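You operate a simulated robot arm through the tools that you are given. There is no shell and no other tool. Be economical: measure what you need, move in short steps, check, and stop when the job is done.

You run a simulated two-armed robot. Do the job below in one go: nothing can be reset, and whatever is moved stays where it is left.

TASK
Pick up the bottle that says "OIL" from the top of the forms desk with one hand, pass it to the other hand and put it on the shelf of the forms desk. Set down upright: bottle.

The check looks at the end state, three seconds after you hand in, the way a careful person would. Anything else that was tipped, shoved, dropped, spilled or broken makes it a failure.

THE ROBOT
Two 7-joint arms with two-finger parallel grippers on one trunk, on a base that drives. Base frame: it is fixed to the floor where the robot stands at the start and does not move with it; the origin is under the middle of the robot, x ahead of it, y to its left, z up; the surface under the hand at the start is at about z = 0.86. Readings come in m, degrees, newtons and seconds.
The left shoulder is at the start at [0.07, 0.163, 1.145], the right one opposite. With the tool pointing down near the work surface each hand reaches from about 0.4 to 0.88 m from the robot's upright axis, wherever it stands, measured 20 degrees to its own side. Places, roughly: shelf of the forms desk [0.6, 0, 0.3]. Payload 3.43 kg a hand.
Tool frame (each hand has its own): the origin (TCP) lies between the finger pads and is the grasp point; the fingertips stand 0.034 m ahead of it; z points along the fingers, y is the line along which they close. The gripper opens to 0.128 m. The fingers are 0.024 m wide and 0.012 m thick; the gripper's body (0.048 by 0.13 m) begins 0.096 m behind the TCP.
Orientation is that of the tool frame in the base frame, as a unit quaternion [w, x, y, z]. With the fingers straight down and closing along the base's y, the tool's x points along the base's -x, its y along +y and its z along -z.

THE INTERFACE
- The arms move only by the tool servo_tool. It takes "left_rows", "right_rows" or both (then of equal length, played together; a hand with none holds still); each is a list of rows, each a list of 7 numbers: the turn, a rotation vector about the base's x, y, z in units of 8 degrees (1.0 is 8 degrees), then the shift along the base's x, y, z in units of 50 mm (1.0 is 50 mm), then the finger opening in m, from 0 to 0.128. In form: [[wx, wy, wz, dx, dy, dz, hand], ...]. A call has 1 to 10 rows; each row shifts and turns the commanded pose from where the row before left it. A call with a number of a shift or a turn outside -1 to 1 is refused whole. Rows are played at 5 a second. More than 0.05 m and 8.6 degrees between two rows, or a gripper value outside its range, and nothing of the call is played. Where a pose cannot be reached the arm comes as near as it can. A force on the tool above 40 N (or 10 N above the force at the start of the call, whichever is more), or a blocked arm, ends the call early, and 0.2 s more pass. Each finger travels about 0.153 m/s and halts on what it meets, pressing with about 35 N; the grip force reading is that of the motor and also rises with nothing between the fingers. The clock runs only during rows and for 0.2 s after the last one: add rows that do not move to give the fingers time. The reply holds the time, the measured pose of the TCP, the force on the tool along the base axes, the opening and the grip force, in the units named above and with some noise, with the torque about the TCP (base axes, N m) and any sound that the robot's microphone picked up.
- Cameras (640 x 400 px; columns grow to the right, rows downward): "scene" is now at [0.1342, 0.0124, 1.3631]; the picture's right is [0.15, -0.99, 0.00], its down [-0.63, -0.10, -0.77] and it looks along [0.76, 0.12, -0.64] (base axes); focal length 279 px, centre (320, 200). "left" rides on the left gripper at [0.076, 0.011, -0.16] in its tool frame; the picture's right is [-0.15, 0.99, 0.00], its down [-0.88, -0.13, -0.46] and it looks along [-0.45, -0.07, 0.89] (tool axes); focal length 234 px, centre (320, 200). "right" rides on the right gripper at [0.076, -0.011, -0.16] in its tool frame; the picture's right is [0.15, 0.99, 0.00], its down [-0.88, 0.13, -0.46] and it looks along [-0.45, 0.07, 0.89] (tool axes); focal length 234 px, centre (320, 200). There is no depth. A picture from a camera that has moved, and an enlarged one, comes with that camera's place and axes in the base frame and with its lens.
- capture(camera): a new picture of that camera. No time passes.
- slide_trunk(by): slides the trunk up (or, below 0, down) by that many m; the arms and the scene camera ride with it, the base frame stays. It gives what a move gives, with no picture.
- drive_base(legs): drives the robot by 1 to 6 legs, each [ahead, left, turn to the left] in m, m and degrees, along the robot's own axes; the way and the turn of a leg run together, so that a leg with both is an arc; at most 1.5 m and 180 degrees a leg. The arms and the cameras ride along, it lands a little off, and it stops where it bumps. It gives what a move gives.
- head_to(pan, tilt): turns the head with the scene camera to pan (to the left, within 86 degrees either way) and tilt (down, from -29 to 69), counted from straight ahead of the robot. It gives what a move gives.
- enlarge(camera, box): a new picture of the part [left, top, right, bottom] of that camera's present view, enlarged. No time passes.
- job_done(): hands the job in; it is judged then, once.

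Work in short steps. Places have to be worked out from the pictures, the camera data and where the tool is seen: move nearer, look again, correct. Check each grasp and each placing, and mend what went wrong. You have 120 turns and 108 pictures in all, those below and enlarged ones among them. Open the grippers and draw the arms clear of the work before you hand the job in, unless the task says otherwise; then end with one line.

The tools are called after "Emit:" as a command line: name --argument value ..., lists and objects as JSON in quotes. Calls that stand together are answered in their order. servo_tool: Moves the arms, as the interface text tells. Its arguments: {"type":"object","properties":{"left_rows":{"type":"array"},"right_rows":{"type":"array"}},"required":[]} The other tools are called the same way: slide_trunk (by) slides the trunk up or down; drive_base (legs) drives the base; head_to (pan, tilt) turns the head that bears the scene camera; capture (camera) takes a picture; enlarge (camera, box) takes an enlarged picture of a part of a camera's view; job_done () hands the job in.

At the start:

```text
t: 0.0
left_tcp_pos: [0.5828, 0.3996, 1.1048]
left_tool_rot: [0.0, 0.001, 1.0, 0.0]
left_wrist_force: [0.7, 0.1, 0.5]
left_ft_torque: [0.0, 0.02, 0.01]
left_gripper_width: 0.128
left_gripper_force: 0.0
right_tcp_pos: [0.5078, -0.1204, 1.1084]
right_tool_rot: [0.0, 0.0, 1.0, 0.0]
right_wrist_force: [0.5, 0.2, 0.4]
right_ft_torque: [0.01, -0.02, -0.01]
right_gripper_width: 0.1279
right_gripper_force: 0.1
trunk travel left (down, up): [-0.625, 0.315]
robot x, y, heading: [-0.0019, 0.0026, 0.0]
head pan, tilt: [8.8, 39.5]
```

scene: 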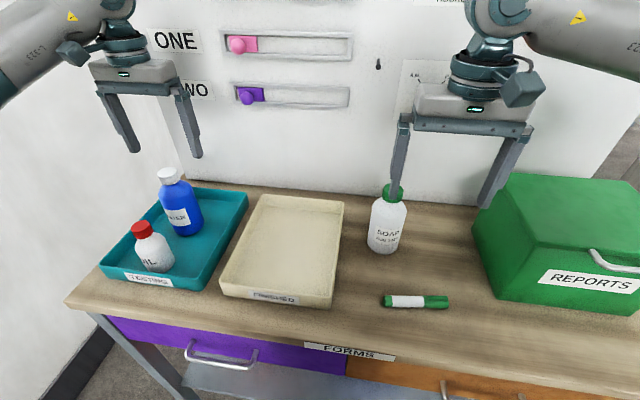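
right: 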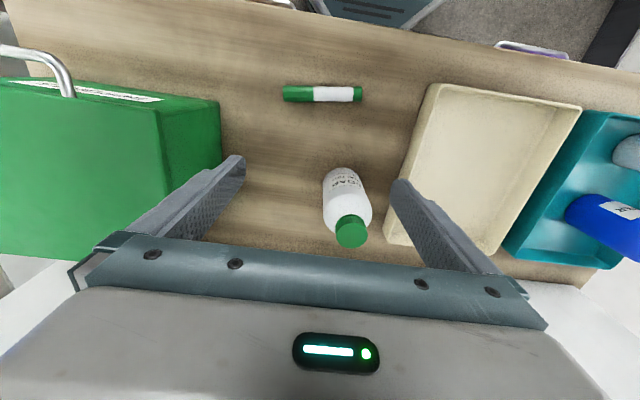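
left: 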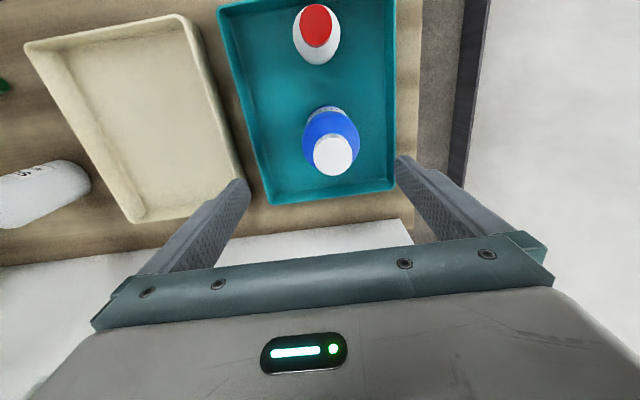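

The three bottles need their labels read, so I enlarge the bottles and the desk front.

Emit:
enlarge --camera "scene" --box '[100, 150, 260, 290]'

Emit:
enlarge --camera "scene" --box '[340, 170, 460, 270]'

```text
2.86 times, centred on (180, 220) of scene
camera zoom: at [0.1342, 0.0124, 1.3631], right [0.15, -0.99, 0.0], down [-0.63, -0.1, -0.77], along [0.76, 0.12, -0.64], focal length 797 px, centre (720, 143)
```

zoom: 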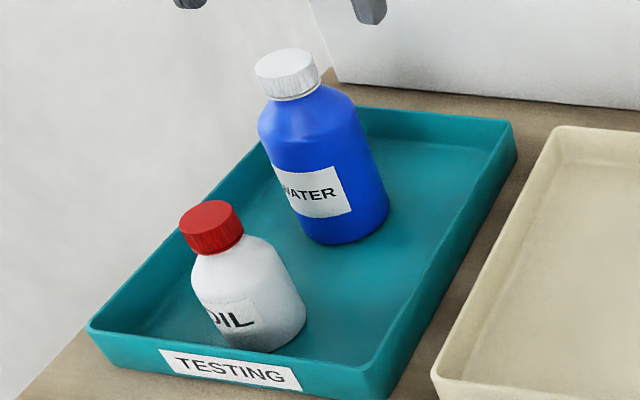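

```text
4.00 times, centred on (400, 220) of scene
camera zoom: at [0.1342, 0.0124, 1.3631], right [0.15, -0.99, 0.0], down [-0.63, -0.1, -0.77], along [0.76, 0.12, -0.64], focal length 1116 px, centre (0, 120)
```

zoom: 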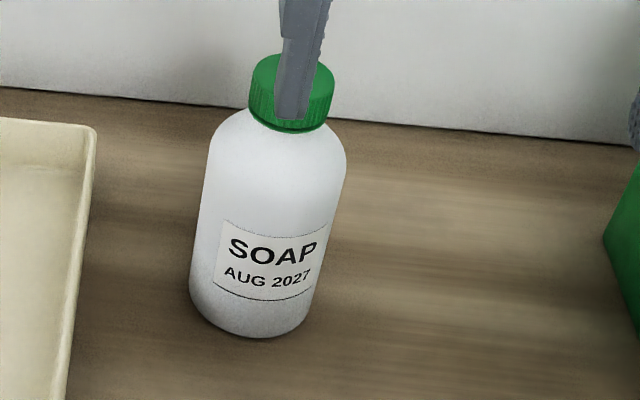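

The OIL bottle is the red-capped one in the teal tray, at roughly (0.457, 0.409), with its cap top near z≈0.99. I move the left hand above it at its present height and look again.

Emit:
servo_tool --left_rows '[[0, 0, 0, -0.84, 0.06, 0, 0.128], [0, 0, 0, -0.84, 0.06, 0, 0.128], [0, 0, 0, -0.84, 0.06, 0, 0.128], [0, 0, 0, 0, 0, 0, 0.128]]'

Emit:
capture --camera "left"

Emit:
capture --camera "scene"

```text
t: 1.0
left_tcp_pos: [0.459, 0.4077, 1.1039]
left_tool_rot: [0.0, 0.0, 1.0, 0.0]
left_wrist_force: [-0.3, 0.2, 0.4]
left_ft_torque: [0.02, -0.02, 0.0]
left_gripper_width: 0.1279
left_gripper_force: 0.0
right_tcp_pos: [0.5081, -0.1186, 1.1083]
right_tool_rot: [-0.001, 0.0, 1.0, 0.0]
right_wrist_force: [-0.1, -0.4, -0.1]
right_ft_torque: [-0.01, -0.01, -0.01]
right_gripper_width: 0.1279
right_gripper_force: 0.0
trunk travel left (down, up): [-0.625, 0.315]
robot x, y, heading: [0.0015, -0.0006, -0.2]
head pan, tilt: [8.8, 39.5]
```

```text
102 pictures are left
camera left: at [0.3827, 0.4195, 1.2639], right [0.15, 0.99, 0.0], down [0.88, -0.13, 0.46], along [0.45, -0.07, -0.89], focal length 234 px, centre (320, 200)
```

left: 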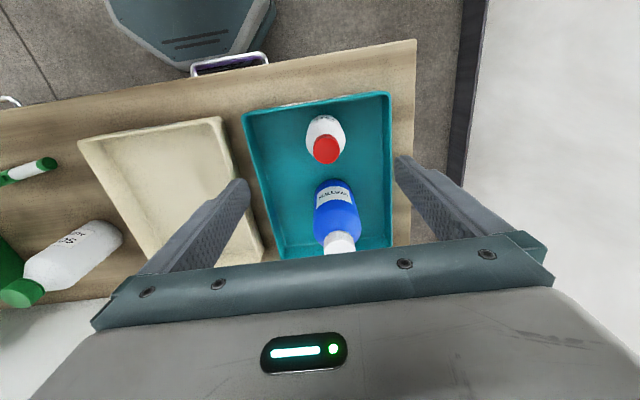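

```text
101 pictures are left
camera scene: at [0.135, 0.0122, 1.363], right [0.15, -0.99, 0.0], down [-0.63, -0.1, -0.77], along [0.76, 0.12, -0.64], focal length 279 px, centre (320, 200)
```

scene: 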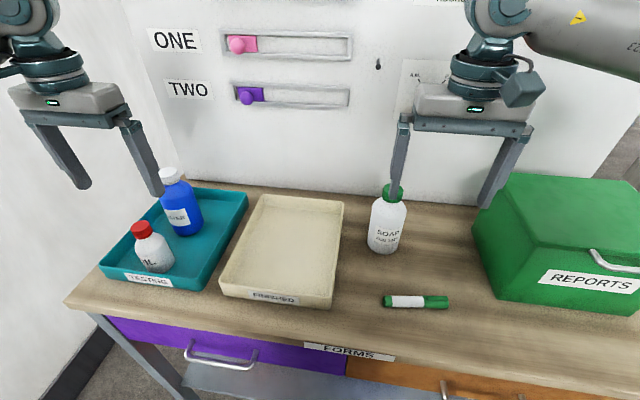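

Two left-camera views put the cap top at about (0.460, 0.414, 0.978). I'll grip the cap, leaving the body free for the right hand, so I descend with the TCP to z≈0.985.

Emit:
servo_tool --left_rows '[[0, 0, 0, 0.03, 0.12, -0.6, 0.1], [0, 0, 0, 0, 0, -0.6, 0.1], [0, 0, 0, 0, 0, -0.6, 0.1], [0, 0, 0, 0, 0, -0.55, 0.1], [0, 0, 0, 0, 0, 0, 0.1]]'

Emit:
capture --camera "left"

Emit:
enlarge --camera "scene" --box '[60, 130, 260, 290]'

```text
t: 2.2
left_tcp_pos: [0.4583, 0.4159, 0.9871]
left_tool_rot: [0.0, 0.0, 1.0, 0.0]
left_wrist_force: [-0.2, -0.1, -0.3]
left_ft_torque: [0.0, 0.02, 0.05]
left_gripper_width: 0.1002
left_gripper_force: 0.0
right_tcp_pos: [0.5075, -0.1202, 1.1086]
right_tool_rot: [0.0, -0.001, 1.0, 0.001]
right_wrist_force: [-0.5, -0.2, 0.0]
right_ft_torque: [-0.01, -0.05, 0.03]
right_gripper_width: 0.1277
right_gripper_force: 0.0
trunk travel left (down, up): [-0.625, 0.315]
robot x, y, heading: [0.0006, -0.0011, 0.0]
head pan, tilt: [8.8, 39.5]
```

```text
100 pictures are left
camera left: at [0.382, 0.4284, 1.1464], right [0.15, 0.99, 0.0], down [0.88, -0.13, 0.46], along [0.45, -0.07, -0.89], focal length 234 px, centre (320, 200)
```

left: 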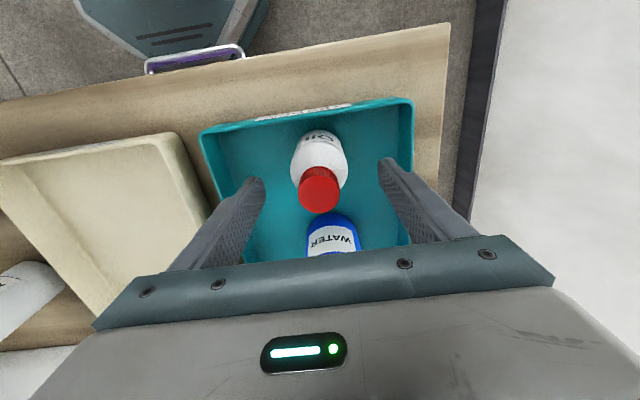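

```text
2.50 times, centred on (160, 210) of scene
camera zoom: at [0.134, 0.012, 1.3631], right [0.15, -0.99, 0.0], down [-0.63, -0.1, -0.77], along [0.76, 0.12, -0.64], focal length 697 px, centre (720, 175)
```

zoom: 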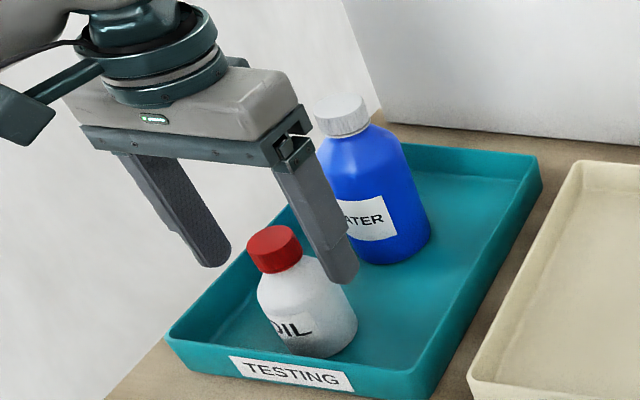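

The fingers straddle the cap with the tips at z≈0.953, around the cap's lower edge. I close.

Emit:
servo_tool --left_rows '[[0, 0, 0, 0.02, 0, 0, 0.06], [0, 0, 0, 0, 0, 0, 0.03], [0, 0, 0, 0, 0, 0, 0.0], [0, 0, 0, 0, 0, 0, 0.0], [0, 0, 0, 0, 0, 0, 0.0]]'

Emit:
capture --camera "left"

Emit:
enlarge --camera "scene" --box '[60, 130, 260, 290]'

```text
t: 3.4
left_tcp_pos: [0.4609, 0.4167, 0.9874]
left_tool_rot: [0.001, 0.0, 1.0, 0.0]
left_wrist_force: [2.1, 0.3, 5.4]
left_ft_torque: [-0.01, -0.17, -0.01]
left_gripper_width: 0.032
left_gripper_force: 35.1
right_tcp_pos: [0.5072, -0.1191, 1.1089]
right_tool_rot: [0.0, 0.0, 1.0, 0.0]
right_wrist_force: [-0.1, 0.6, 0.0]
right_ft_torque: [-0.02, 0.01, 0.0]
right_gripper_width: 0.1281
right_gripper_force: 0.2
trunk travel left (down, up): [-0.625, 0.315]
robot x, y, heading: [0.0011, 0.0044, 0.0]
head pan, tilt: [8.8, 39.5]
```

```text
98 pictures are left
camera left: at [0.3836, 0.4289, 1.1471], right [0.15, 0.99, 0.0], down [0.88, -0.13, 0.46], along [0.45, -0.07, -0.89], focal length 234 px, centre (320, 200)
```

left: 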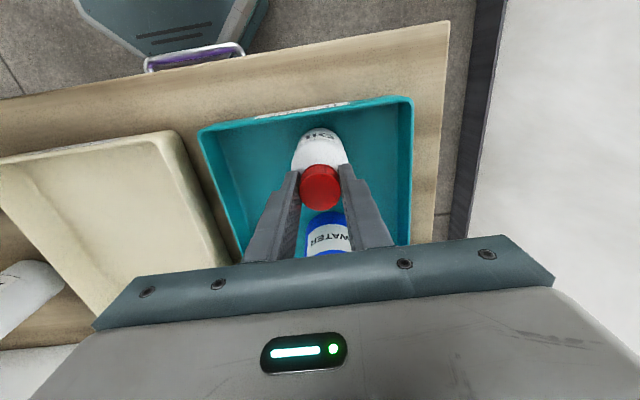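

```text
2.50 times, centred on (160, 210) of scene
camera zoom: at [0.1339, 0.0121, 1.3632], right [0.15, -0.99, 0.0], down [-0.63, -0.1, -0.77], along [0.76, 0.12, -0.64], focal length 697 px, centre (720, 175)
```

zoom: 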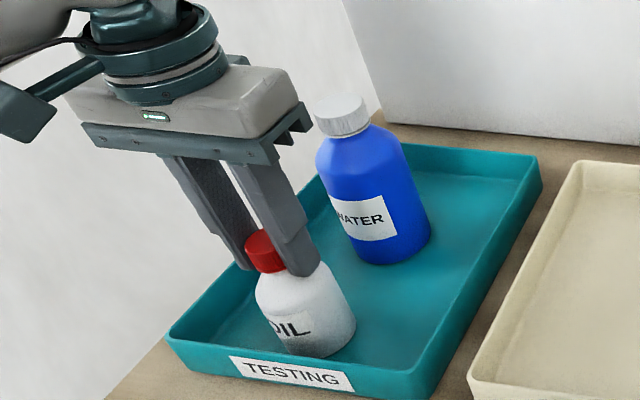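

The cap is gripped at 0.032 m opening with 35 N. I lift gently straight up.

Emit:
servo_tool --left_rows '[[0, 0, 0, 0, 0, 0.3, 0.0], [0, 0, 0, 0, 0, 0.6, 0.0], [0, 0, 0, 0, 0, 0.9, 0.0], [0, 0, 0, 0, 0, 0.9, 0.0], [0, 0, 0, 0, 0, 0.3, 0.0], [0, 0, 0, 0, 0, 0, 0.0]]'

Emit:
capture --camera "left"

Emit:
capture --camera "scene"

```text
t: 4.8
left_tcp_pos: [0.4609, 0.4186, 1.1403]
left_tool_rot: [-0.001, 0.0, 1.0, 0.0]
left_wrist_force: [-0.2, 0.3, -2.0]
left_ft_torque: [-0.03, 0.0, -0.01]
left_gripper_width: 0.0319
left_gripper_force: 34.9
right_tcp_pos: [0.5075, -0.1191, 1.109]
right_tool_rot: [-0.001, 0.0, 1.0, -0.001]
right_wrist_force: [0.0, 1.1, -0.3]
right_ft_torque: [0.0, -0.02, -0.02]
right_gripper_width: 0.1281
right_gripper_force: 0.0
trunk travel left (down, up): [-0.625, 0.315]
robot x, y, heading: [0.0022, -0.0001, -0.0]
head pan, tilt: [8.8, 39.5]
```

```text
96 pictures are left
camera left: at [0.3852, 0.43, 1.2995], right [0.15, 0.99, 0.0], down [0.88, -0.13, 0.46], along [0.45, -0.07, -0.89], focal length 234 px, centre (320, 200)
```

left: 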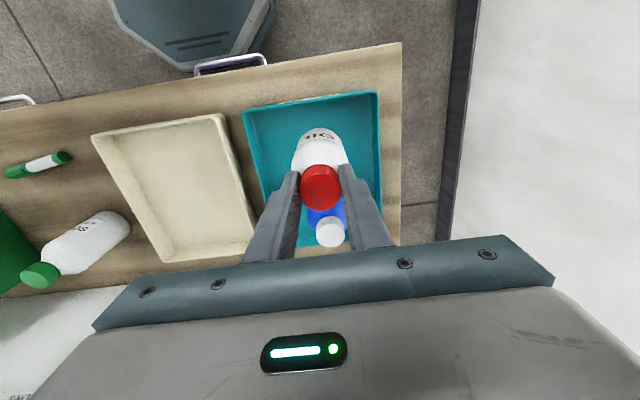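

```text
95 pictures are left
camera scene: at [0.1348, 0.0131, 1.363], right [0.15, -0.99, 0.0], down [-0.63, -0.1, -0.77], along [0.76, 0.12, -0.64], focal length 279 px, centre (320, 200)
```

scene: 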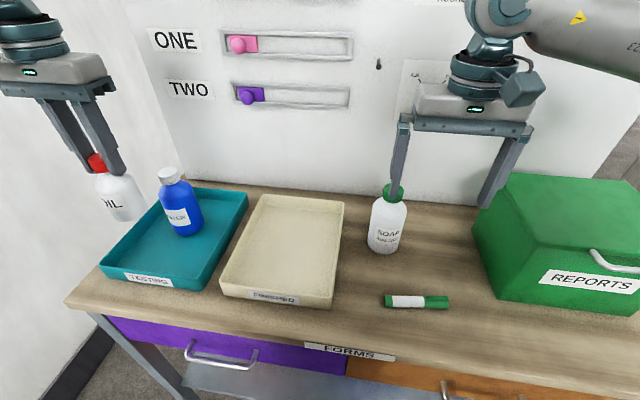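

The bottle hangs upright and firm (about 2 N). I back the robot off 0.6 m so I can see the shelf and hand over in free space, raising the right hand first.

Emit:
servo_tool --right_rows '[[0, 0, 0, 0, 0, 0.8, 0.128], [0, 0, 0, 0, 0, 0.8, 0.128], [0, 0, 0, 0, 0, 0, 0.128]]'

Emit:
drive_base --legs '[[-0.3, 0, 0], [-0.3, 0, 0]]'

Emit:
head_to --pan 0 --tilt 45

Emit:
capture --camera "scene"

```text
t: 5.6
left_tcp_pos: [0.4613, 0.417, 1.1401]
left_tool_rot: [0.0, 0.0, 1.0, 0.0]
left_wrist_force: [0.8, -0.6, -2.4]
left_ft_torque: [0.03, 0.04, 0.01]
left_gripper_width: 0.032
left_gripper_force: 35.0
right_tcp_pos: [0.5086, -0.1177, 1.1891]
right_tool_rot: [0.0, 0.0, 1.0, 0.0]
right_wrist_force: [0.9, -0.1, 0.7]
right_ft_torque: [0.01, -0.01, 0.01]
right_gripper_width: 0.128
right_gripper_force: 0.0
trunk travel left (down, up): [-0.625, 0.315]
robot x, y, heading: [0.0015, 0.0024, 0.1]
head pan, tilt: [8.8, 39.5]
```

```text
t: 9.3
left_tcp_pos: [-0.1387, 0.4166, 1.1408]
left_tool_rot: [-0.001, 0.001, 1.0, 0.0]
left_wrist_force: [-0.5, -0.4, -1.6]
left_ft_torque: [0.0, -0.05, 0.02]
left_gripper_width: 0.0319
left_gripper_force: 34.7
right_tcp_pos: [-0.0927, -0.1173, 1.1881]
right_tool_rot: [-0.001, 0.001, 1.0, 0.0]
right_wrist_force: [-0.2, -0.2, -0.7]
right_ft_torque: [0.02, -0.01, 0.01]
right_gripper_width: 0.1281
right_gripper_force: 0.0
trunk travel left (down, up): [-0.625, 0.315]
robot x, y, heading: [-0.6004, -0.0006, 0.2]
head pan, tilt: [8.8, 39.5]
```

```text
t: 10.0
left_tcp_pos: [-0.1398, 0.4165, 1.1404]
left_tool_rot: [-0.001, 0.001, 1.0, 0.0]
left_wrist_force: [0.6, -0.5, -3.4]
left_ft_torque: [0.03, -0.01, -0.01]
left_gripper_width: 0.0315
left_gripper_force: 35.2
right_tcp_pos: [-0.0919, -0.1177, 1.1884]
right_tool_rot: [0.0, 0.001, 1.0, -0.001]
right_wrist_force: [1.1, 0.9, 0.6]
right_ft_torque: [0.02, -0.02, -0.02]
right_gripper_width: 0.1279
right_gripper_force: 0.0
trunk travel left (down, up): [-0.625, 0.315]
robot x, y, heading: [-0.5987, 0.004, -0.1]
head pan, tilt: [0.0, 45.0]
```

```text
94 pictures are left
camera scene: at [-0.4699, -0.0004, 1.3552], right [0.0, -1.0, 0.0], down [-0.71, 0.0, -0.71], along [0.71, 0.0, -0.71], focal length 279 px, centre (320, 200)
```

scene: 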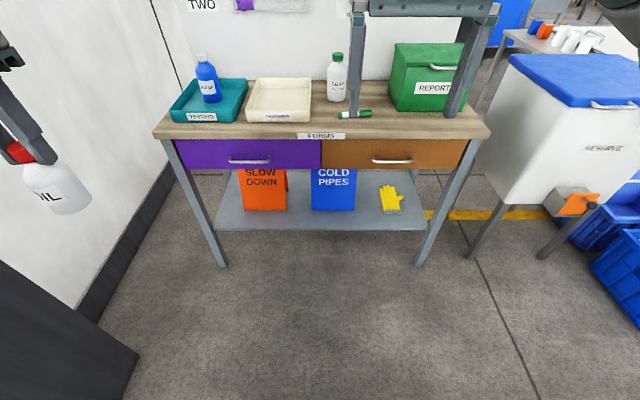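

The shelf holds an orange box, a blue box and a yellow glove. I enlarge it to find free room.

Emit:
enlarge --camera "scene" --box '[150, 110, 490, 280]'

```text
1.88 times, centred on (320, 195) of scene
camera zoom: at [-0.4699, -0.0004, 1.3552], right [0.0, -1.0, 0.0], down [-0.71, 0.0, -0.71], along [0.71, 0.0, -0.71], focal length 525 px, centre (320, 209)
```

zoom: 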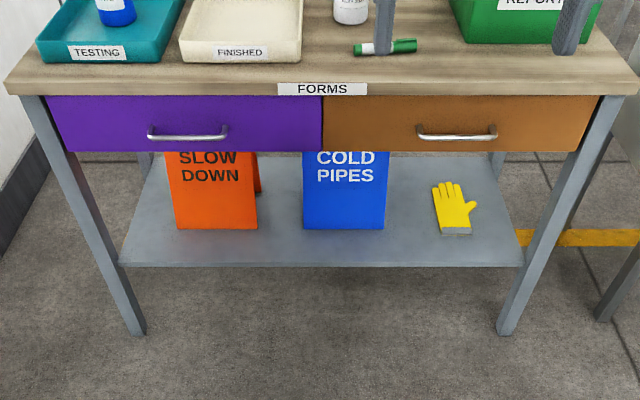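

The shelf front edge is at about x≈0.38, z≈0.3. The front strip near (0.45, -0.24), between the blue box and the glove, is free. For the handover I tilt the right tool 60° forward so it can take the bottle's body from the robot's side, and reach later under the drawers.

Emit:
servo_tool --right_rows '[[0, -0.75, 0, 0, 0.236, -0.246, 0.128], [0, -0.75, 0, 0, 0.236, -0.246, 0.128], [0, -0.75, 0, 0, 0.236, -0.246, 0.128], [0, -0.75, 0, 0, 0.236, -0.246, 0.128], [0, -0.75, 0, 0, 0.236, -0.246, 0.128], [0, -0.75, 0, 0, 0.236, -0.246, 0.128], [0, -0.75, 0, 0, 0.236, -0.246, 0.128], [0, -0.75, 0, 0, 0.236, -0.246, 0.128], [0, -0.75, 0, 0, 0.236, -0.246, 0.128], [0, -0.75, 0, 0, 0.236, -0.246, 0.128]]'

Emit:
capture --camera "scene"

```text
t: 12.2
left_tcp_pos: [-0.1399, 0.4184, 1.1396]
left_tool_rot: [0.0, 0.0, 1.0, 0.0]
left_wrist_force: [-0.3, 0.7, -2.7]
left_ft_torque: [-0.04, 0.0, -0.02]
left_gripper_width: 0.0314
left_gripper_force: 35.4
right_tcp_pos: [-0.0932, 0.0015, 1.0643]
right_tool_rot: [0.5, 0.001, 0.866, 0.0]
right_wrist_force: [0.8, -0.1, -0.5]
right_ft_torque: [-0.03, -0.04, -0.05]
right_gripper_width: 0.1277
right_gripper_force: 0.1
trunk travel left (down, up): [-0.625, 0.315]
robot x, y, heading: [-0.6006, 0.0023, -0.3]
head pan, tilt: [0.0, 45.0]
```

```text
92 pictures are left
camera scene: at [-0.4698, 0.0011, 1.3552], right [0.0, -1.0, 0.0], down [-0.71, 0.0, -0.71], along [0.71, 0.0, -0.71], focal length 279 px, centre (320, 200)
```

scene: 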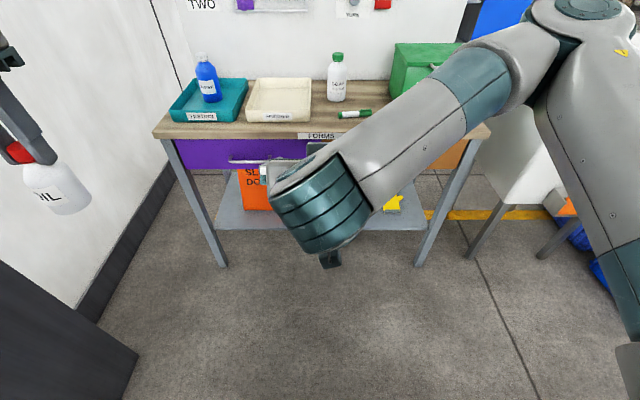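

The right hand reached its pose. I bring the left hand with the bottle forward, then partway across.

Emit:
servo_tool --left_rows '[[0, 0, 0, 0.8, 0, 0, 0], [0, 0, 0, 0.8, 0, 0, 0], [0, 0, 0, 0.8, 0, 0, 0], [0, 0, 0, 0.8, -0.3, 0, 0], [0, 0, 0, 0.8, -0.8, 0, 0], [0, 0, 0, 0, -0.8, 0, 0], [0, 0, 0, 0, -0.8, 0, 0], [0, 0, 0, 0, -0.8, 0, 0], [0, 0, 0, 0, -0.8, 0, 0], [0, 0, 0, 0, -0.5, 0, 0]]'

Emit:
capture --camera "scene"

Emit:
capture --camera "right"

```text
refused: row 5 steps farther than a row can; nothing moved
```

```text
91 pictures are left
camera scene: at [-0.4698, 0.0011, 1.3552], right [0.0, -1.0, 0.0], down [-0.71, 0.0, -0.71], along [0.71, 0.0, -0.71], focal length 279 px, centre (320, 200)
```

scene: 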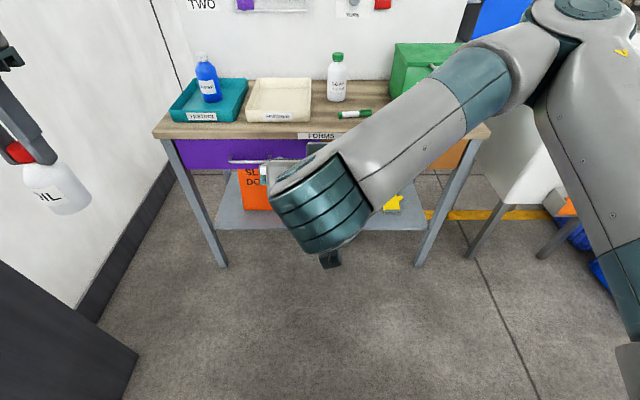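

```text
90 pictures are left
camera right: at [-0.2702, -0.0085, 1.0777], right [-0.07, 0.99, -0.13], down [0.04, 0.13, 0.99], along [1.0, 0.07, -0.05], focal length 234 px, centre (320, 200)
```

right: 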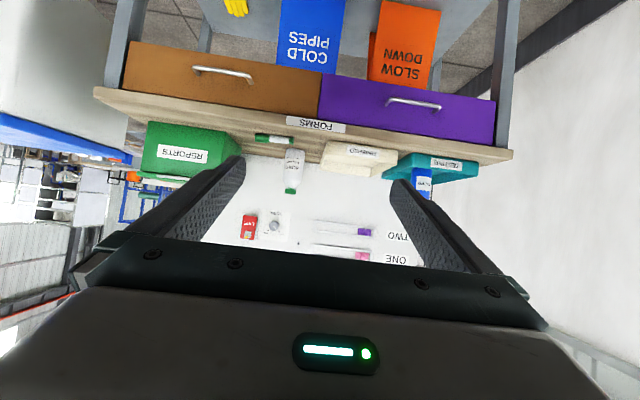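

One row's combined step was too long, so I replay it with the two directions kept apart.

Emit:
servo_tool --left_rows '[[0, 0, 0, 0.9, 0, 0, 0], [0, 0, 0, 0.9, 0, 0, 0], [0, 0, 0, 0.9, 0, 0, 0], [0, 0, 0, 0.9, 0, 0, 0], [0, 0, 0, 0.4, -0.7, 0, 0], [0, 0, 0, 0, -0.9, 0, 0], [0, 0, 0, 0, -0.9, 0, 0], [0, 0, 0, 0, -0.9, 0, 0], [0, 0, 0, 0, -0.9, 0, 0], [0, 0, 0, 0, -0.7, 0, 0]]'

Emit:
capture --camera "scene"

Emit:
capture --camera "right"

```text
t: 14.4
left_tcp_pos: [0.0616, 0.1664, 1.142]
left_tool_rot: [0.0, 0.0, 1.0, 0.001]
left_wrist_force: [0.1, -0.3, -2.9]
left_ft_torque: [0.03, 0.02, -0.01]
left_gripper_width: 0.0324
left_gripper_force: 35.0
right_tcp_pos: [-0.0933, -0.0016, 1.0651]
right_tool_rot: [0.499, 0.001, 0.867, 0.001]
right_wrist_force: [0.4, -0.6, -0.6]
right_ft_torque: [0.01, 0.02, 0.03]
right_gripper_width: 0.1279
right_gripper_force: 0.0
trunk travel left (down, up): [-0.625, 0.315]
robot x, y, heading: [-0.5982, 0.002, -0.1]
head pan, tilt: [0.0, 45.0]
```

```text
89 pictures are left
camera scene: at [-0.469, -0.002, 1.3551], right [0.0, -1.0, 0.0], down [-0.71, 0.0, -0.71], along [0.71, 0.0, -0.71], focal length 279 px, centre (320, 200)
```

scene: 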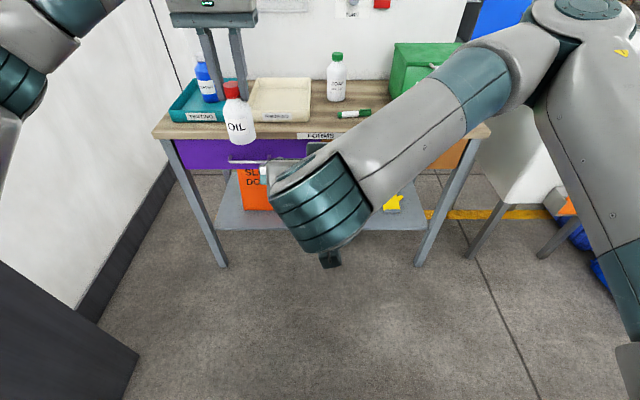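

```text
88 pictures are left
camera right: at [-0.2694, -0.011, 1.0777], right [-0.07, 0.99, -0.12], down [0.05, 0.13, 0.99], along [1.0, 0.07, -0.06], focal length 234 px, centre (320, 200)
```

right: 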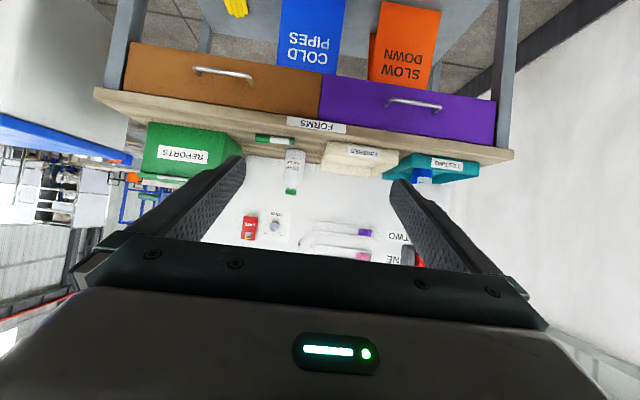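

The bottle hangs upright at y≈0.166. I move it the rest of the way to y=0, ahead of the right fingers.

Emit:
servo_tool --left_rows '[[0, 0, 0, 0, -0.85, 0, 0], [0, 0, 0, 0, -0.85, 0, 0], [0, 0, 0, 0, -0.85, 0, 0], [0, 0, 0, 0, -0.78, 0, 0], [0, 0, 0, 0, 0, 0, 0]]'

Emit:
capture --camera "scene"

Emit:
capture --camera "right"

Emit:
capture --camera "left"

```text
t: 15.6
left_tcp_pos: [0.0587, 0.001, 1.1408]
left_tool_rot: [0.0, 0.001, 1.0, -0.001]
left_wrist_force: [-0.3, 0.6, -3.7]
left_ft_torque: [-0.02, 0.03, -0.01]
left_gripper_width: 0.0318
left_gripper_force: 35.4
right_tcp_pos: [-0.0929, 0.0017, 1.0631]
right_tool_rot: [0.5, 0.0, 0.866, 0.0]
right_wrist_force: [-0.9, 0.6, 0.2]
right_ft_torque: [-0.02, 0.01, -0.04]
right_gripper_width: 0.1279
right_gripper_force: 0.0
trunk travel left (down, up): [-0.625, 0.315]
robot x, y, heading: [-0.6006, 0.0019, -0.5]
head pan, tilt: [0.0, 45.0]
```

```text
87 pictures are left
camera scene: at [-0.4693, 0.0011, 1.3551], right [0.0, -1.0, 0.0], down [-0.71, 0.0, -0.71], along [0.71, 0.0, -0.71], focal length 279 px, centre (320, 200)
```

scene: 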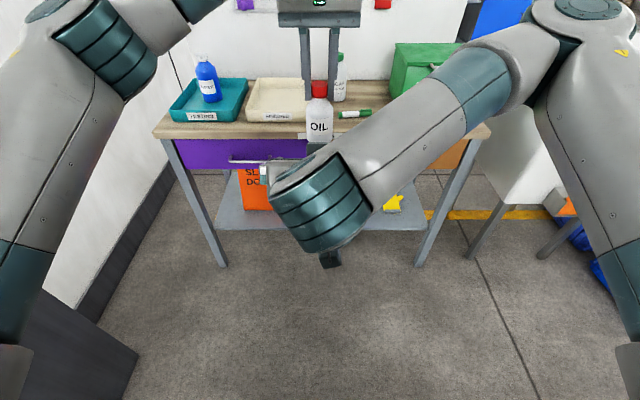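

```text
86 pictures are left
camera right: at [-0.2697, -0.0085, 1.0778], right [-0.07, 0.99, -0.13], down [0.05, 0.13, 0.99], along [1.0, 0.07, -0.06], focal length 234 px, centre (320, 200)
```

right: 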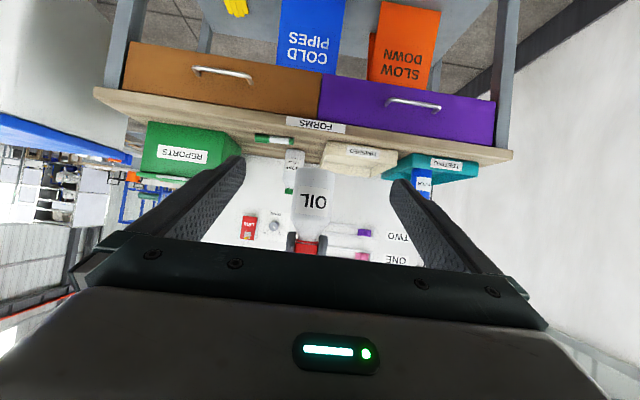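

```text
85 pictures are left
camera left: at [-0.0171, 0.0143, 1.3017], right [0.15, 0.99, 0.0], down [0.88, -0.13, 0.46], along [0.45, -0.07, -0.89], focal length 234 px, centre (320, 200)
```

left: 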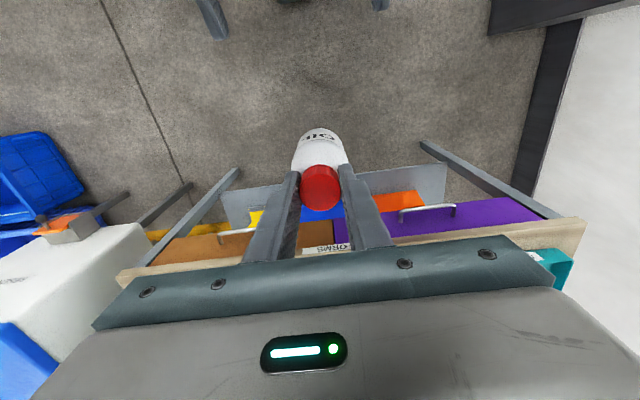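

The bottle spans z≈1.018–1.13 and is centred between the open right fingers. I advance the right hand 0.15 m so the fingers straddle its body.

Emit:
servo_tool --right_rows '[[0, 0, 0, 0.7, 0, -0.03, 0.128], [0, 0, 0, 0.8, 0, -0.03, 0.128], [0, 0, 0, 0.8, 0, 0, 0.128], [0, 0, 0, 0.7, 0, 0, 0.128], [0, 0, 0, 0, 0, 0, 0.128]]'

Emit:
capture --camera "right"

Emit:
capture --camera "left"

Emit:
capture --camera "scene"

```text
t: 16.8
left_tcp_pos: [0.0581, -0.0, 1.1424]
left_tool_rot: [0.0, 0.001, 1.0, -0.001]
left_wrist_force: [-0.9, -0.6, -2.5]
left_ft_torque: [-0.01, 0.0, 0.01]
left_gripper_width: 0.0318
left_gripper_force: 35.0
right_tcp_pos: [0.0571, 0.0007, 1.0636]
right_tool_rot: [0.5, 0.0, 0.866, 0.001]
right_wrist_force: [0.0, -0.1, -0.1]
right_ft_torque: [0.0, -0.01, -0.01]
right_gripper_width: 0.1279
right_gripper_force: 0.0
trunk travel left (down, up): [-0.625, 0.315]
robot x, y, heading: [-0.6049, -0.0004, -0.1]
head pan, tilt: [0.0, 45.0]
```

```text
84 pictures are left
camera right: at [-0.1197, -0.0088, 1.0775], right [-0.07, 0.99, -0.13], down [0.05, 0.13, 0.99], along [1.0, 0.07, -0.05], focal length 234 px, centre (320, 200)
```

right: 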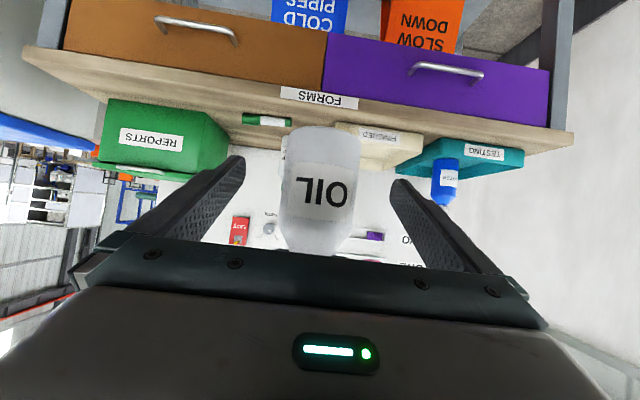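

```text
83 pictures are left
camera left: at [-0.0177, 0.0127, 1.3018], right [0.15, 0.99, 0.0], down [0.88, -0.13, 0.46], along [0.45, -0.07, -0.89], focal length 234 px, centre (320, 200)
```

left: 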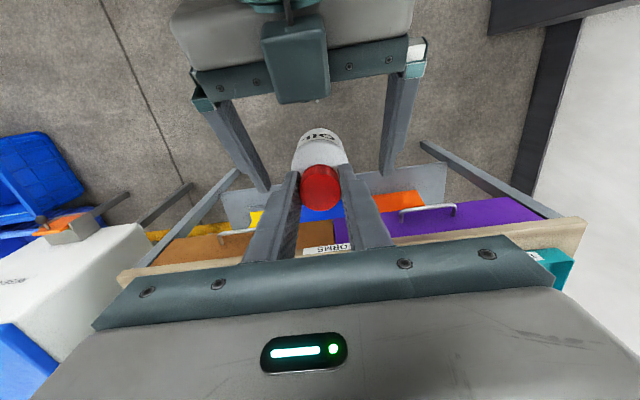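

```text
82 pictures are left
camera scene: at [-0.4698, -0.0005, 1.3552], right [0.0, -1.0, 0.0], down [-0.71, 0.0, -0.71], along [0.71, 0.0, -0.71], focal length 279 px, centre (320, 200)
```

scene: 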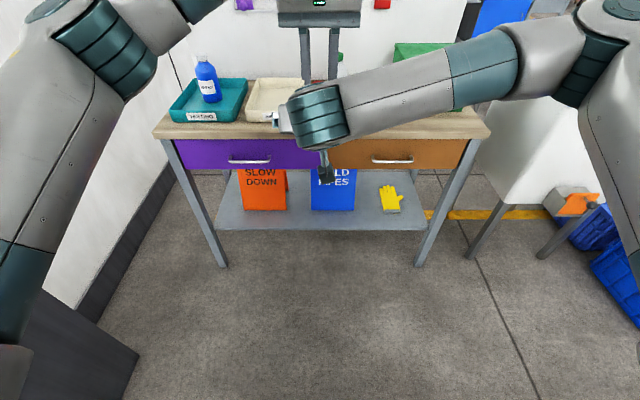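

The bottle body is centred between the right fingers, with its bottom about 0.04 m below the right TCP. I close the right hand.

Emit:
servo_tool --right_rows '[[0, 0, 0, 0.02, 0, 0, 0.1], [0, 0, 0, 0, 0, 0, 0.08], [0, 0, 0, 0, 0, 0, 0.06], [0, 0, 0, 0, 0, 0, 0.04], [0, 0, 0, 0, 0, 0, 0.02], [0, 0, 0, 0, 0, 0, 0.0], [0, 0, 0, 0, 0, 0, 0.0]]'

Emit:
capture --camera "right"

Emit:
capture --camera "left"

```text
t: 18.4
left_tcp_pos: [0.0593, -0.001, 1.1421]
left_tool_rot: [0.0, 0.001, 1.0, 0.0]
left_wrist_force: [-0.6, 2.2, -2.3]
left_ft_torque: [0.03, 0.02, -0.04]
left_gripper_width: 0.032
left_gripper_force: 35.2
right_tcp_pos: [0.0584, -0.0008, 1.0626]
right_tool_rot: [0.499, 0.002, 0.866, 0.0]
right_wrist_force: [-0.3, -1.7, 0.3]
right_ft_torque: [0.1, -0.01, 0.04]
right_gripper_width: 0.0548
right_gripper_force: 34.4
trunk travel left (down, up): [-0.625, 0.315]
robot x, y, heading: [-0.6002, -0.0004, 0.0]
head pan, tilt: [0.0, 45.0]
```

```text
81 pictures are left
camera right: at [-0.119, -0.0097, 1.0767], right [-0.07, 0.99, -0.12], down [0.05, 0.13, 0.99], along [1.0, 0.07, -0.06], focal length 234 px, centre (320, 200)
```

right: 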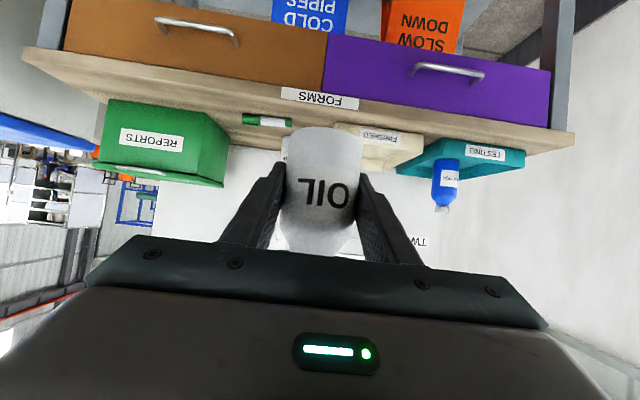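

```text
80 pictures are left
camera left: at [-0.0172, 0.0127, 1.3016], right [0.15, 0.99, 0.0], down [0.88, -0.13, 0.46], along [0.45, -0.07, -0.89], focal length 234 px, centre (320, 200)
```

left: 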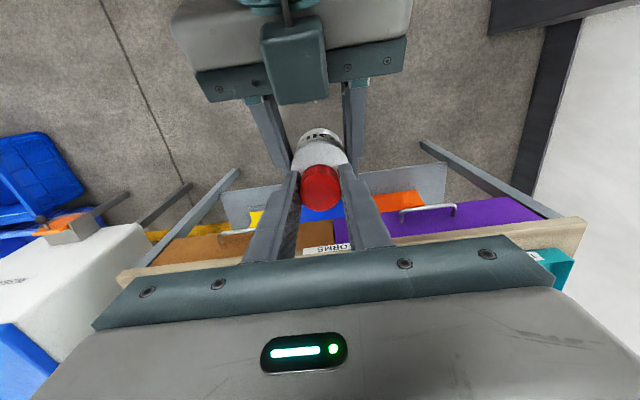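

The right hand grips the body at 0.055 m with 34 N. I open the left hand and raise it straight up.

Emit:
servo_tool --left_rows '[[0, 0, 0, 0, 0, 0, 0.06], [0, 0, 0, 0, 0, 0, 0.1], [0, 0, 0, 0, 0, 0, 0.1], [0, 0, 0, 0, 0, 0.5, 0.1], [0, 0, 0, 0, 0, 0.8, 0.1], [0, 0, 0, 0, 0, 0.8, 0.1], [0, 0, 0, 0, 0, 0, 0.1]]'

Emit:
capture --camera "left"

Emit:
capture --camera "right"

```text
t: 20.0
left_tcp_pos: [0.0642, 0.0004, 1.2448]
left_tool_rot: [-0.001, 0.001, 1.0, 0.0]
left_wrist_force: [0.5, 1.3, -1.3]
left_ft_torque: [0.02, 0.05, 0.04]
left_gripper_width: 0.1001
left_gripper_force: 0.0
right_tcp_pos: [0.0586, 0.0007, 1.0639]
right_tool_rot: [0.499, 0.0, 0.867, 0.001]
right_wrist_force: [0.2, -0.1, -0.2]
right_ft_torque: [0.0, 0.02, 0.01]
right_gripper_width: 0.0546
right_gripper_force: 35.8
trunk travel left (down, up): [-0.625, 0.315]
robot x, y, heading: [-0.6005, 0.0015, -0.3]
head pan, tilt: [0.0, 45.0]
```

```text
79 pictures are left
camera left: at [-0.0123, 0.0118, 1.4055], right [0.15, 0.99, 0.0], down [0.88, -0.13, 0.45], along [0.45, -0.07, -0.89], focal length 234 px, centre (320, 200)
```

left: 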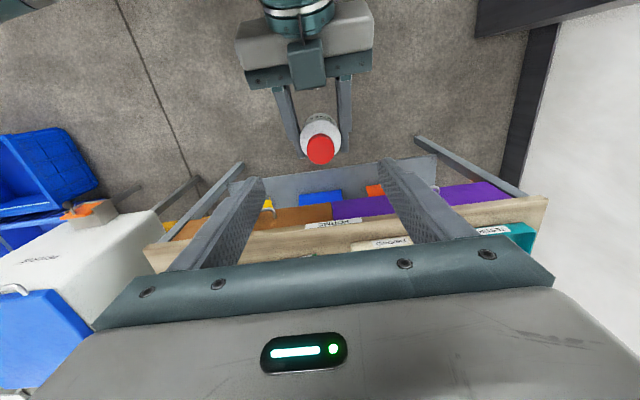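

```text
78 pictures are left
camera right: at [-0.1182, -0.0094, 1.0763], right [-0.07, 0.99, -0.12], down [0.05, 0.13, 0.99], along [1.0, 0.07, -0.06], focal length 234 px, centre (320, 200)
```

right: 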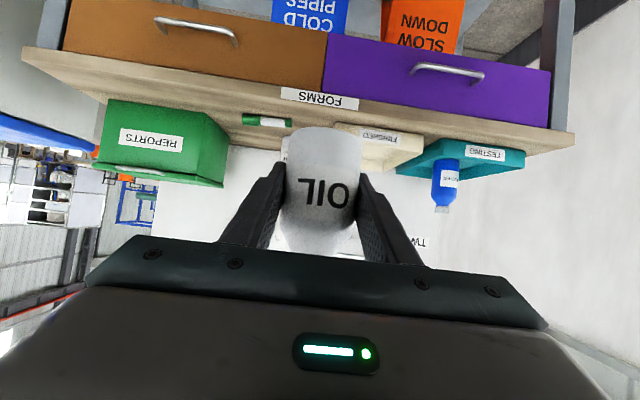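

The handover worked: the right hand alone holds the bottle, upright. I withdraw the left hand to its own side and back.

Emit:
servo_tool --left_rows '[[0, 0, 0, 0, 0.5, 0.3, 0.1], [0, 0, 0, 0, 0.95, 0, 0.1], [0, 0, 0, 0, 0.95, 0, 0.1], [0, 0, 0, 0, 0.95, 0, 0.1], [0, 0, 0, 0, 0.95, 0, 0.1], [0, 0, 0, 0, 0.95, 0, 0.1], [0, 0, 0, 0, 0.95, 0, 0.1], [0, 0, 0, 0, 0.95, 0, 0.1], [0, 0, 0, -0.6, 0.6, 0, 0.1], [0, 0, 0, -0.9, 0, 0, 0.1]]'

Emit:
servo_tool --left_rows '[[0, 0, 0, -0.9, 0, 0, 0.06], [0, 0, 0, -0.9, 0, 0, 0.06], [0, 0, 0, -0.9, 0, 0, 0.06], [0, 0, 0, 0, 0, 0, 0.06]]'

Emit:
slide_trunk --by -0.35

Emit:
capture --camera "scene"

```text
t: 22.2
left_tcp_pos: [-0.0153, 0.3836, 1.2566]
left_tool_rot: [0.001, 0.001, 1.0, 0.0]
left_wrist_force: [0.2, 0.3, 0.1]
left_ft_torque: [0.02, -0.04, -0.02]
left_gripper_width: 0.1
left_gripper_force: 0.2
right_tcp_pos: [0.0558, 0.0013, 1.0642]
right_tool_rot: [0.5, 0.0, 0.866, 0.001]
right_wrist_force: [-0.1, -0.8, -0.1]
right_ft_torque: [0.03, 0.0, 0.02]
right_gripper_width: 0.0548
right_gripper_force: 35.1
trunk travel left (down, up): [-0.625, 0.315]
robot x, y, heading: [-0.5961, -0.0008, -0.2]
head pan, tilt: [0.0, 45.0]
```

```text
t: 23.2
left_tcp_pos: [-0.149, 0.3873, 1.2618]
left_tool_rot: [-0.001, 0.001, 1.0, 0.001]
left_wrist_force: [-0.1, 0.1, -0.3]
left_ft_torque: [-0.03, 0.06, -0.01]
left_gripper_width: 0.0602
left_gripper_force: 0.0
right_tcp_pos: [0.0587, 0.0002, 1.0623]
right_tool_rot: [0.499, 0.001, 0.867, 0.001]
right_wrist_force: [1.2, 0.3, -1.4]
right_ft_torque: [0.02, 0.01, 0.02]
right_gripper_width: 0.0545
right_gripper_force: 35.0
trunk travel left (down, up): [-0.625, 0.315]
robot x, y, heading: [-0.6042, 0.0006, 0.1]
head pan, tilt: [0.0, 45.0]
```

```text
t: 26.6
left_tcp_pos: [-0.151, 0.3874, 0.9096]
left_tool_rot: [0.0, 0.0, 1.0, 0.0]
left_wrist_force: [-0.2, 0.4, 0.2]
left_ft_torque: [0.0, 0.0, 0.01]
left_gripper_width: 0.06
left_gripper_force: 0.1
right_tcp_pos: [0.0591, 0.0007, 0.713]
right_tool_rot: [0.5, 0.001, 0.866, 0.0]
right_wrist_force: [0.1, 0.5, 0.4]
right_ft_torque: [0.01, -0.01, 0.02]
right_gripper_width: 0.0549
right_gripper_force: 34.8
trunk travel left (down, up): [-0.275, 0.665]
robot x, y, heading: [-0.6005, 0.001, -0.1]
head pan, tilt: [0.0, 45.0]
```

```text
77 pictures are left
camera scene: at [-0.4696, -0.0006, 1.0052], right [0.0, -1.0, 0.0], down [-0.71, 0.0, -0.71], along [0.71, 0.0, -0.71], focal length 279 px, centre (320, 200)
```

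scene: 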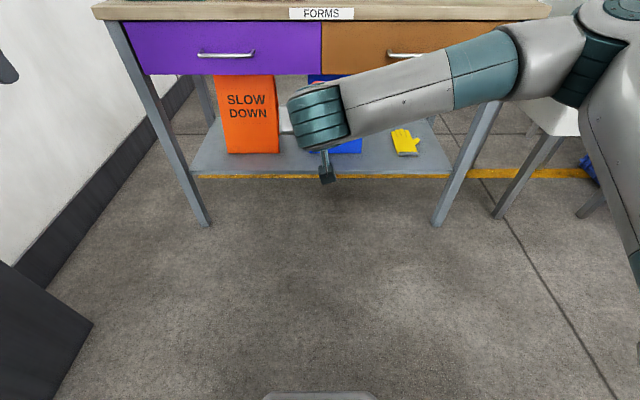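

Clear so far. I lower the trunk a further 0.25 m and look straight at the shelf.

Emit:
slide_trunk --by -0.25

Emit:
head_to --pan 0 --tilt 22

Emit:
capture --camera "scene"

Emit:
capture --camera "right"

```text
t: 29.2
left_tcp_pos: [-0.1495, 0.3884, 0.6605]
left_tool_rot: [0.001, 0.001, 1.0, 0.0]
left_wrist_force: [0.4, -0.6, 0.0]
left_ft_torque: [0.0, 0.05, -0.05]
left_gripper_width: 0.0599
left_gripper_force: 0.1
right_tcp_pos: [0.0572, 0.0005, 0.4633]
right_tool_rot: [0.5, 0.001, 0.866, 0.001]
right_wrist_force: [0.0, -0.3, -0.3]
right_ft_torque: [0.01, -0.05, 0.05]
right_gripper_width: 0.0546
right_gripper_force: 34.5
trunk travel left (down, up): [-0.025, 0.915]
robot x, y, heading: [-0.6, -0.0012, 0.0]
head pan, tilt: [0.0, 45.0]
```

```text
t: 30.1
left_tcp_pos: [-0.1504, 0.3879, 0.661]
left_tool_rot: [-0.001, 0.001, 1.0, 0.0]
left_wrist_force: [0.5, -0.1, 0.6]
left_ft_torque: [-0.02, -0.01, 0.03]
left_gripper_width: 0.06
left_gripper_force: 0.0
right_tcp_pos: [0.0575, 0.0009, 0.4628]
right_tool_rot: [0.5, 0.0, 0.866, 0.001]
right_wrist_force: [-0.3, 0.0, 0.8]
right_ft_torque: [0.02, 0.0, 0.06]
right_gripper_width: 0.0547
right_gripper_force: 35.2
trunk travel left (down, up): [-0.025, 0.915]
robot x, y, heading: [-0.601, -0.003, -0.1]
head pan, tilt: [0.0, 22.0]
```

```text
76 pictures are left
camera scene: at [-0.4581, -0.0006, 0.7905], right [0.0, -1.0, 0.0], down [-0.38, 0.0, -0.93], along [0.93, 0.0, -0.38], focal length 279 px, centre (320, 200)
```

scene: 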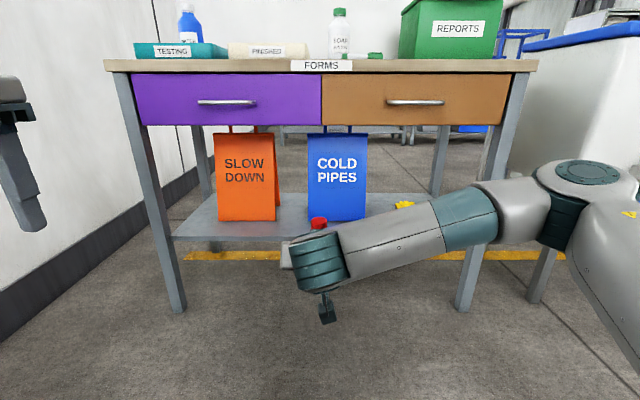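

```text
75 pictures are left
camera right: at [-0.1194, -0.0096, 0.4767], right [-0.07, 0.99, -0.12], down [0.05, 0.13, 0.99], along [1.0, 0.07, -0.06], focal length 234 px, centre (320, 200)
```

right: 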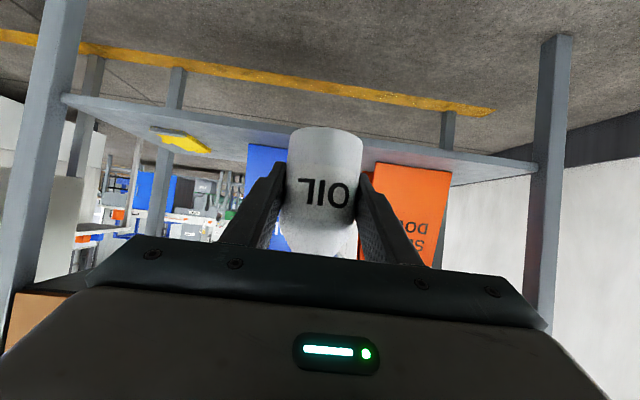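

Shelf surface is at z≈0.30 and its front edge at x≈0.378. The blue sign ends at y≈-0.176 and the glove begins at y≈-0.31, so I target (0.45, -0.245). I drive 0.2 m ahead and 0.2 m right, which leaves the left hand well short of the desk.

Emit:
drive_base --legs '[[0, -0.2, 0], [0.2, 0, 0]]'

Emit:
capture --camera "scene"

Emit:
capture --camera "right"

```text
t: 32.8
left_tcp_pos: [0.0492, 0.1864, 0.6616]
left_tool_rot: [0.0, 0.004, 1.0, 0.001]
left_wrist_force: [-0.4, 0.1, 0.5]
left_ft_torque: [-0.04, 0.0, -0.05]
left_gripper_width: 0.0599
left_gripper_force: 0.1
right_tcp_pos: [0.2527, -0.2013, 0.4629]
right_tool_rot: [0.5, 0.003, 0.866, -0.001]
right_wrist_force: [0.5, 0.5, -0.8]
right_ft_torque: [-0.03, 0.0, 0.0]
right_gripper_width: 0.0548
right_gripper_force: 34.8
trunk travel left (down, up): [-0.025, 0.915]
robot x, y, heading: [-0.4041, -0.1977, -0.6]
head pan, tilt: [0.0, 22.0]
```

```text
74 pictures are left
camera scene: at [-0.2622, -0.1998, 0.7905], right [-0.01, -1.0, 0.0], down [-0.38, 0.0, -0.93], along [0.93, -0.01, -0.38], focal length 279 px, centre (320, 200)
```

scene: 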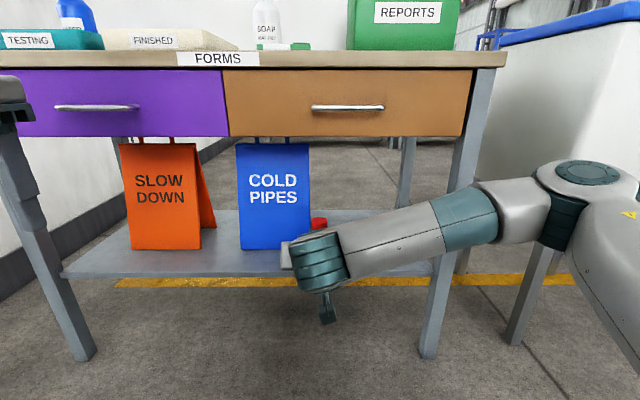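

```text
73 pictures are left
camera right: at [0.0765, -0.2111, 0.4767], right [-0.07, 0.99, -0.12], down [0.05, 0.13, 0.99], along [1.0, 0.06, -0.06], focal length 234 px, centre (320, 200)
```

right: 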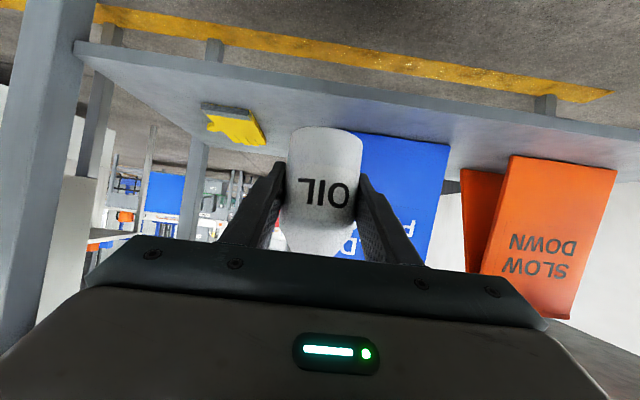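

The way in looks free: the bottle is level with the open space, and the forearm stays in front of the desk leg. I advance 0.1 m and shift right to y≈-0.245, then check.

Emit:
servo_tool --right_rows '[[0, 0, 0, 0.3, -0.45, 0, 0], [0, 0, 0, 0.5, -0.44, 0, 0], [0, 0, 0, 0.6, 0, 0, 0], [0, 0, 0, 0.6, 0, 0, 0], [0, 0, 0, 0, 0, 0, 0]]'

Emit:
capture --camera "scene"

Emit:
capture --camera "right"

```text
t: 34.0
left_tcp_pos: [0.0494, 0.1864, 0.6618]
left_tool_rot: [0.0, 0.005, 1.0, 0.0]
left_wrist_force: [-0.3, -0.3, 0.4]
left_ft_torque: [0.01, 0.01, -0.01]
left_gripper_width: 0.0598
left_gripper_force: 0.0
right_tcp_pos: [0.3545, -0.2463, 0.4628]
right_tool_rot: [0.5, 0.003, 0.866, -0.001]
right_wrist_force: [0.1, 0.1, -0.3]
right_ft_torque: [-0.01, 0.0, -0.01]
right_gripper_width: 0.0546
right_gripper_force: 35.3
trunk travel left (down, up): [-0.025, 0.915]
robot x, y, heading: [-0.4057, -0.1996, -0.6]
head pan, tilt: [0.0, 22.0]
```

```text
72 pictures are left
camera scene: at [-0.2621, -0.1998, 0.7905], right [-0.01, -1.0, 0.0], down [-0.38, 0.0, -0.93], along [0.93, -0.01, -0.38], focal length 279 px, centre (320, 200)
```

scene: 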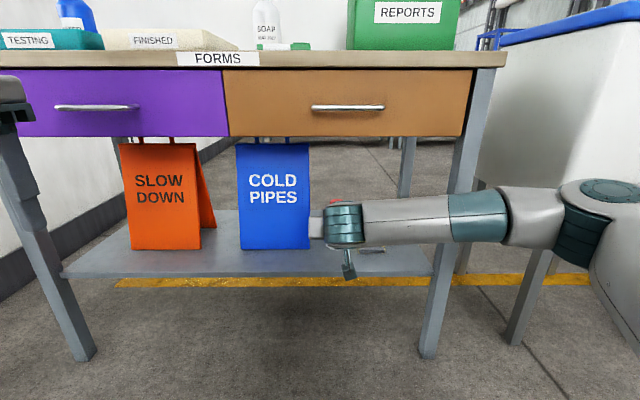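

```text
71 pictures are left
camera right: at [0.1772, -0.2548, 0.477], right [-0.07, 0.99, -0.13], down [0.05, 0.13, 0.99], along [1.0, 0.06, -0.06], focal length 234 px, centre (320, 200)
```

right: 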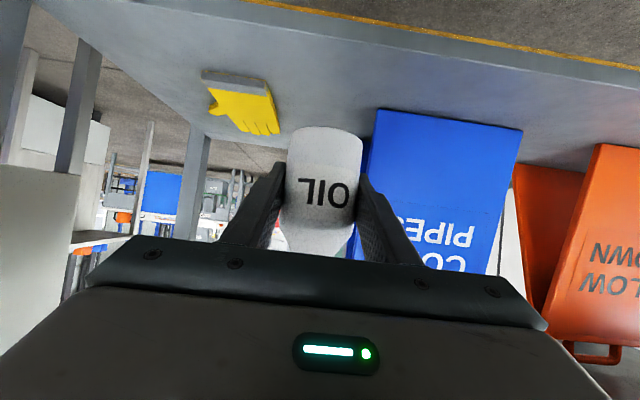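

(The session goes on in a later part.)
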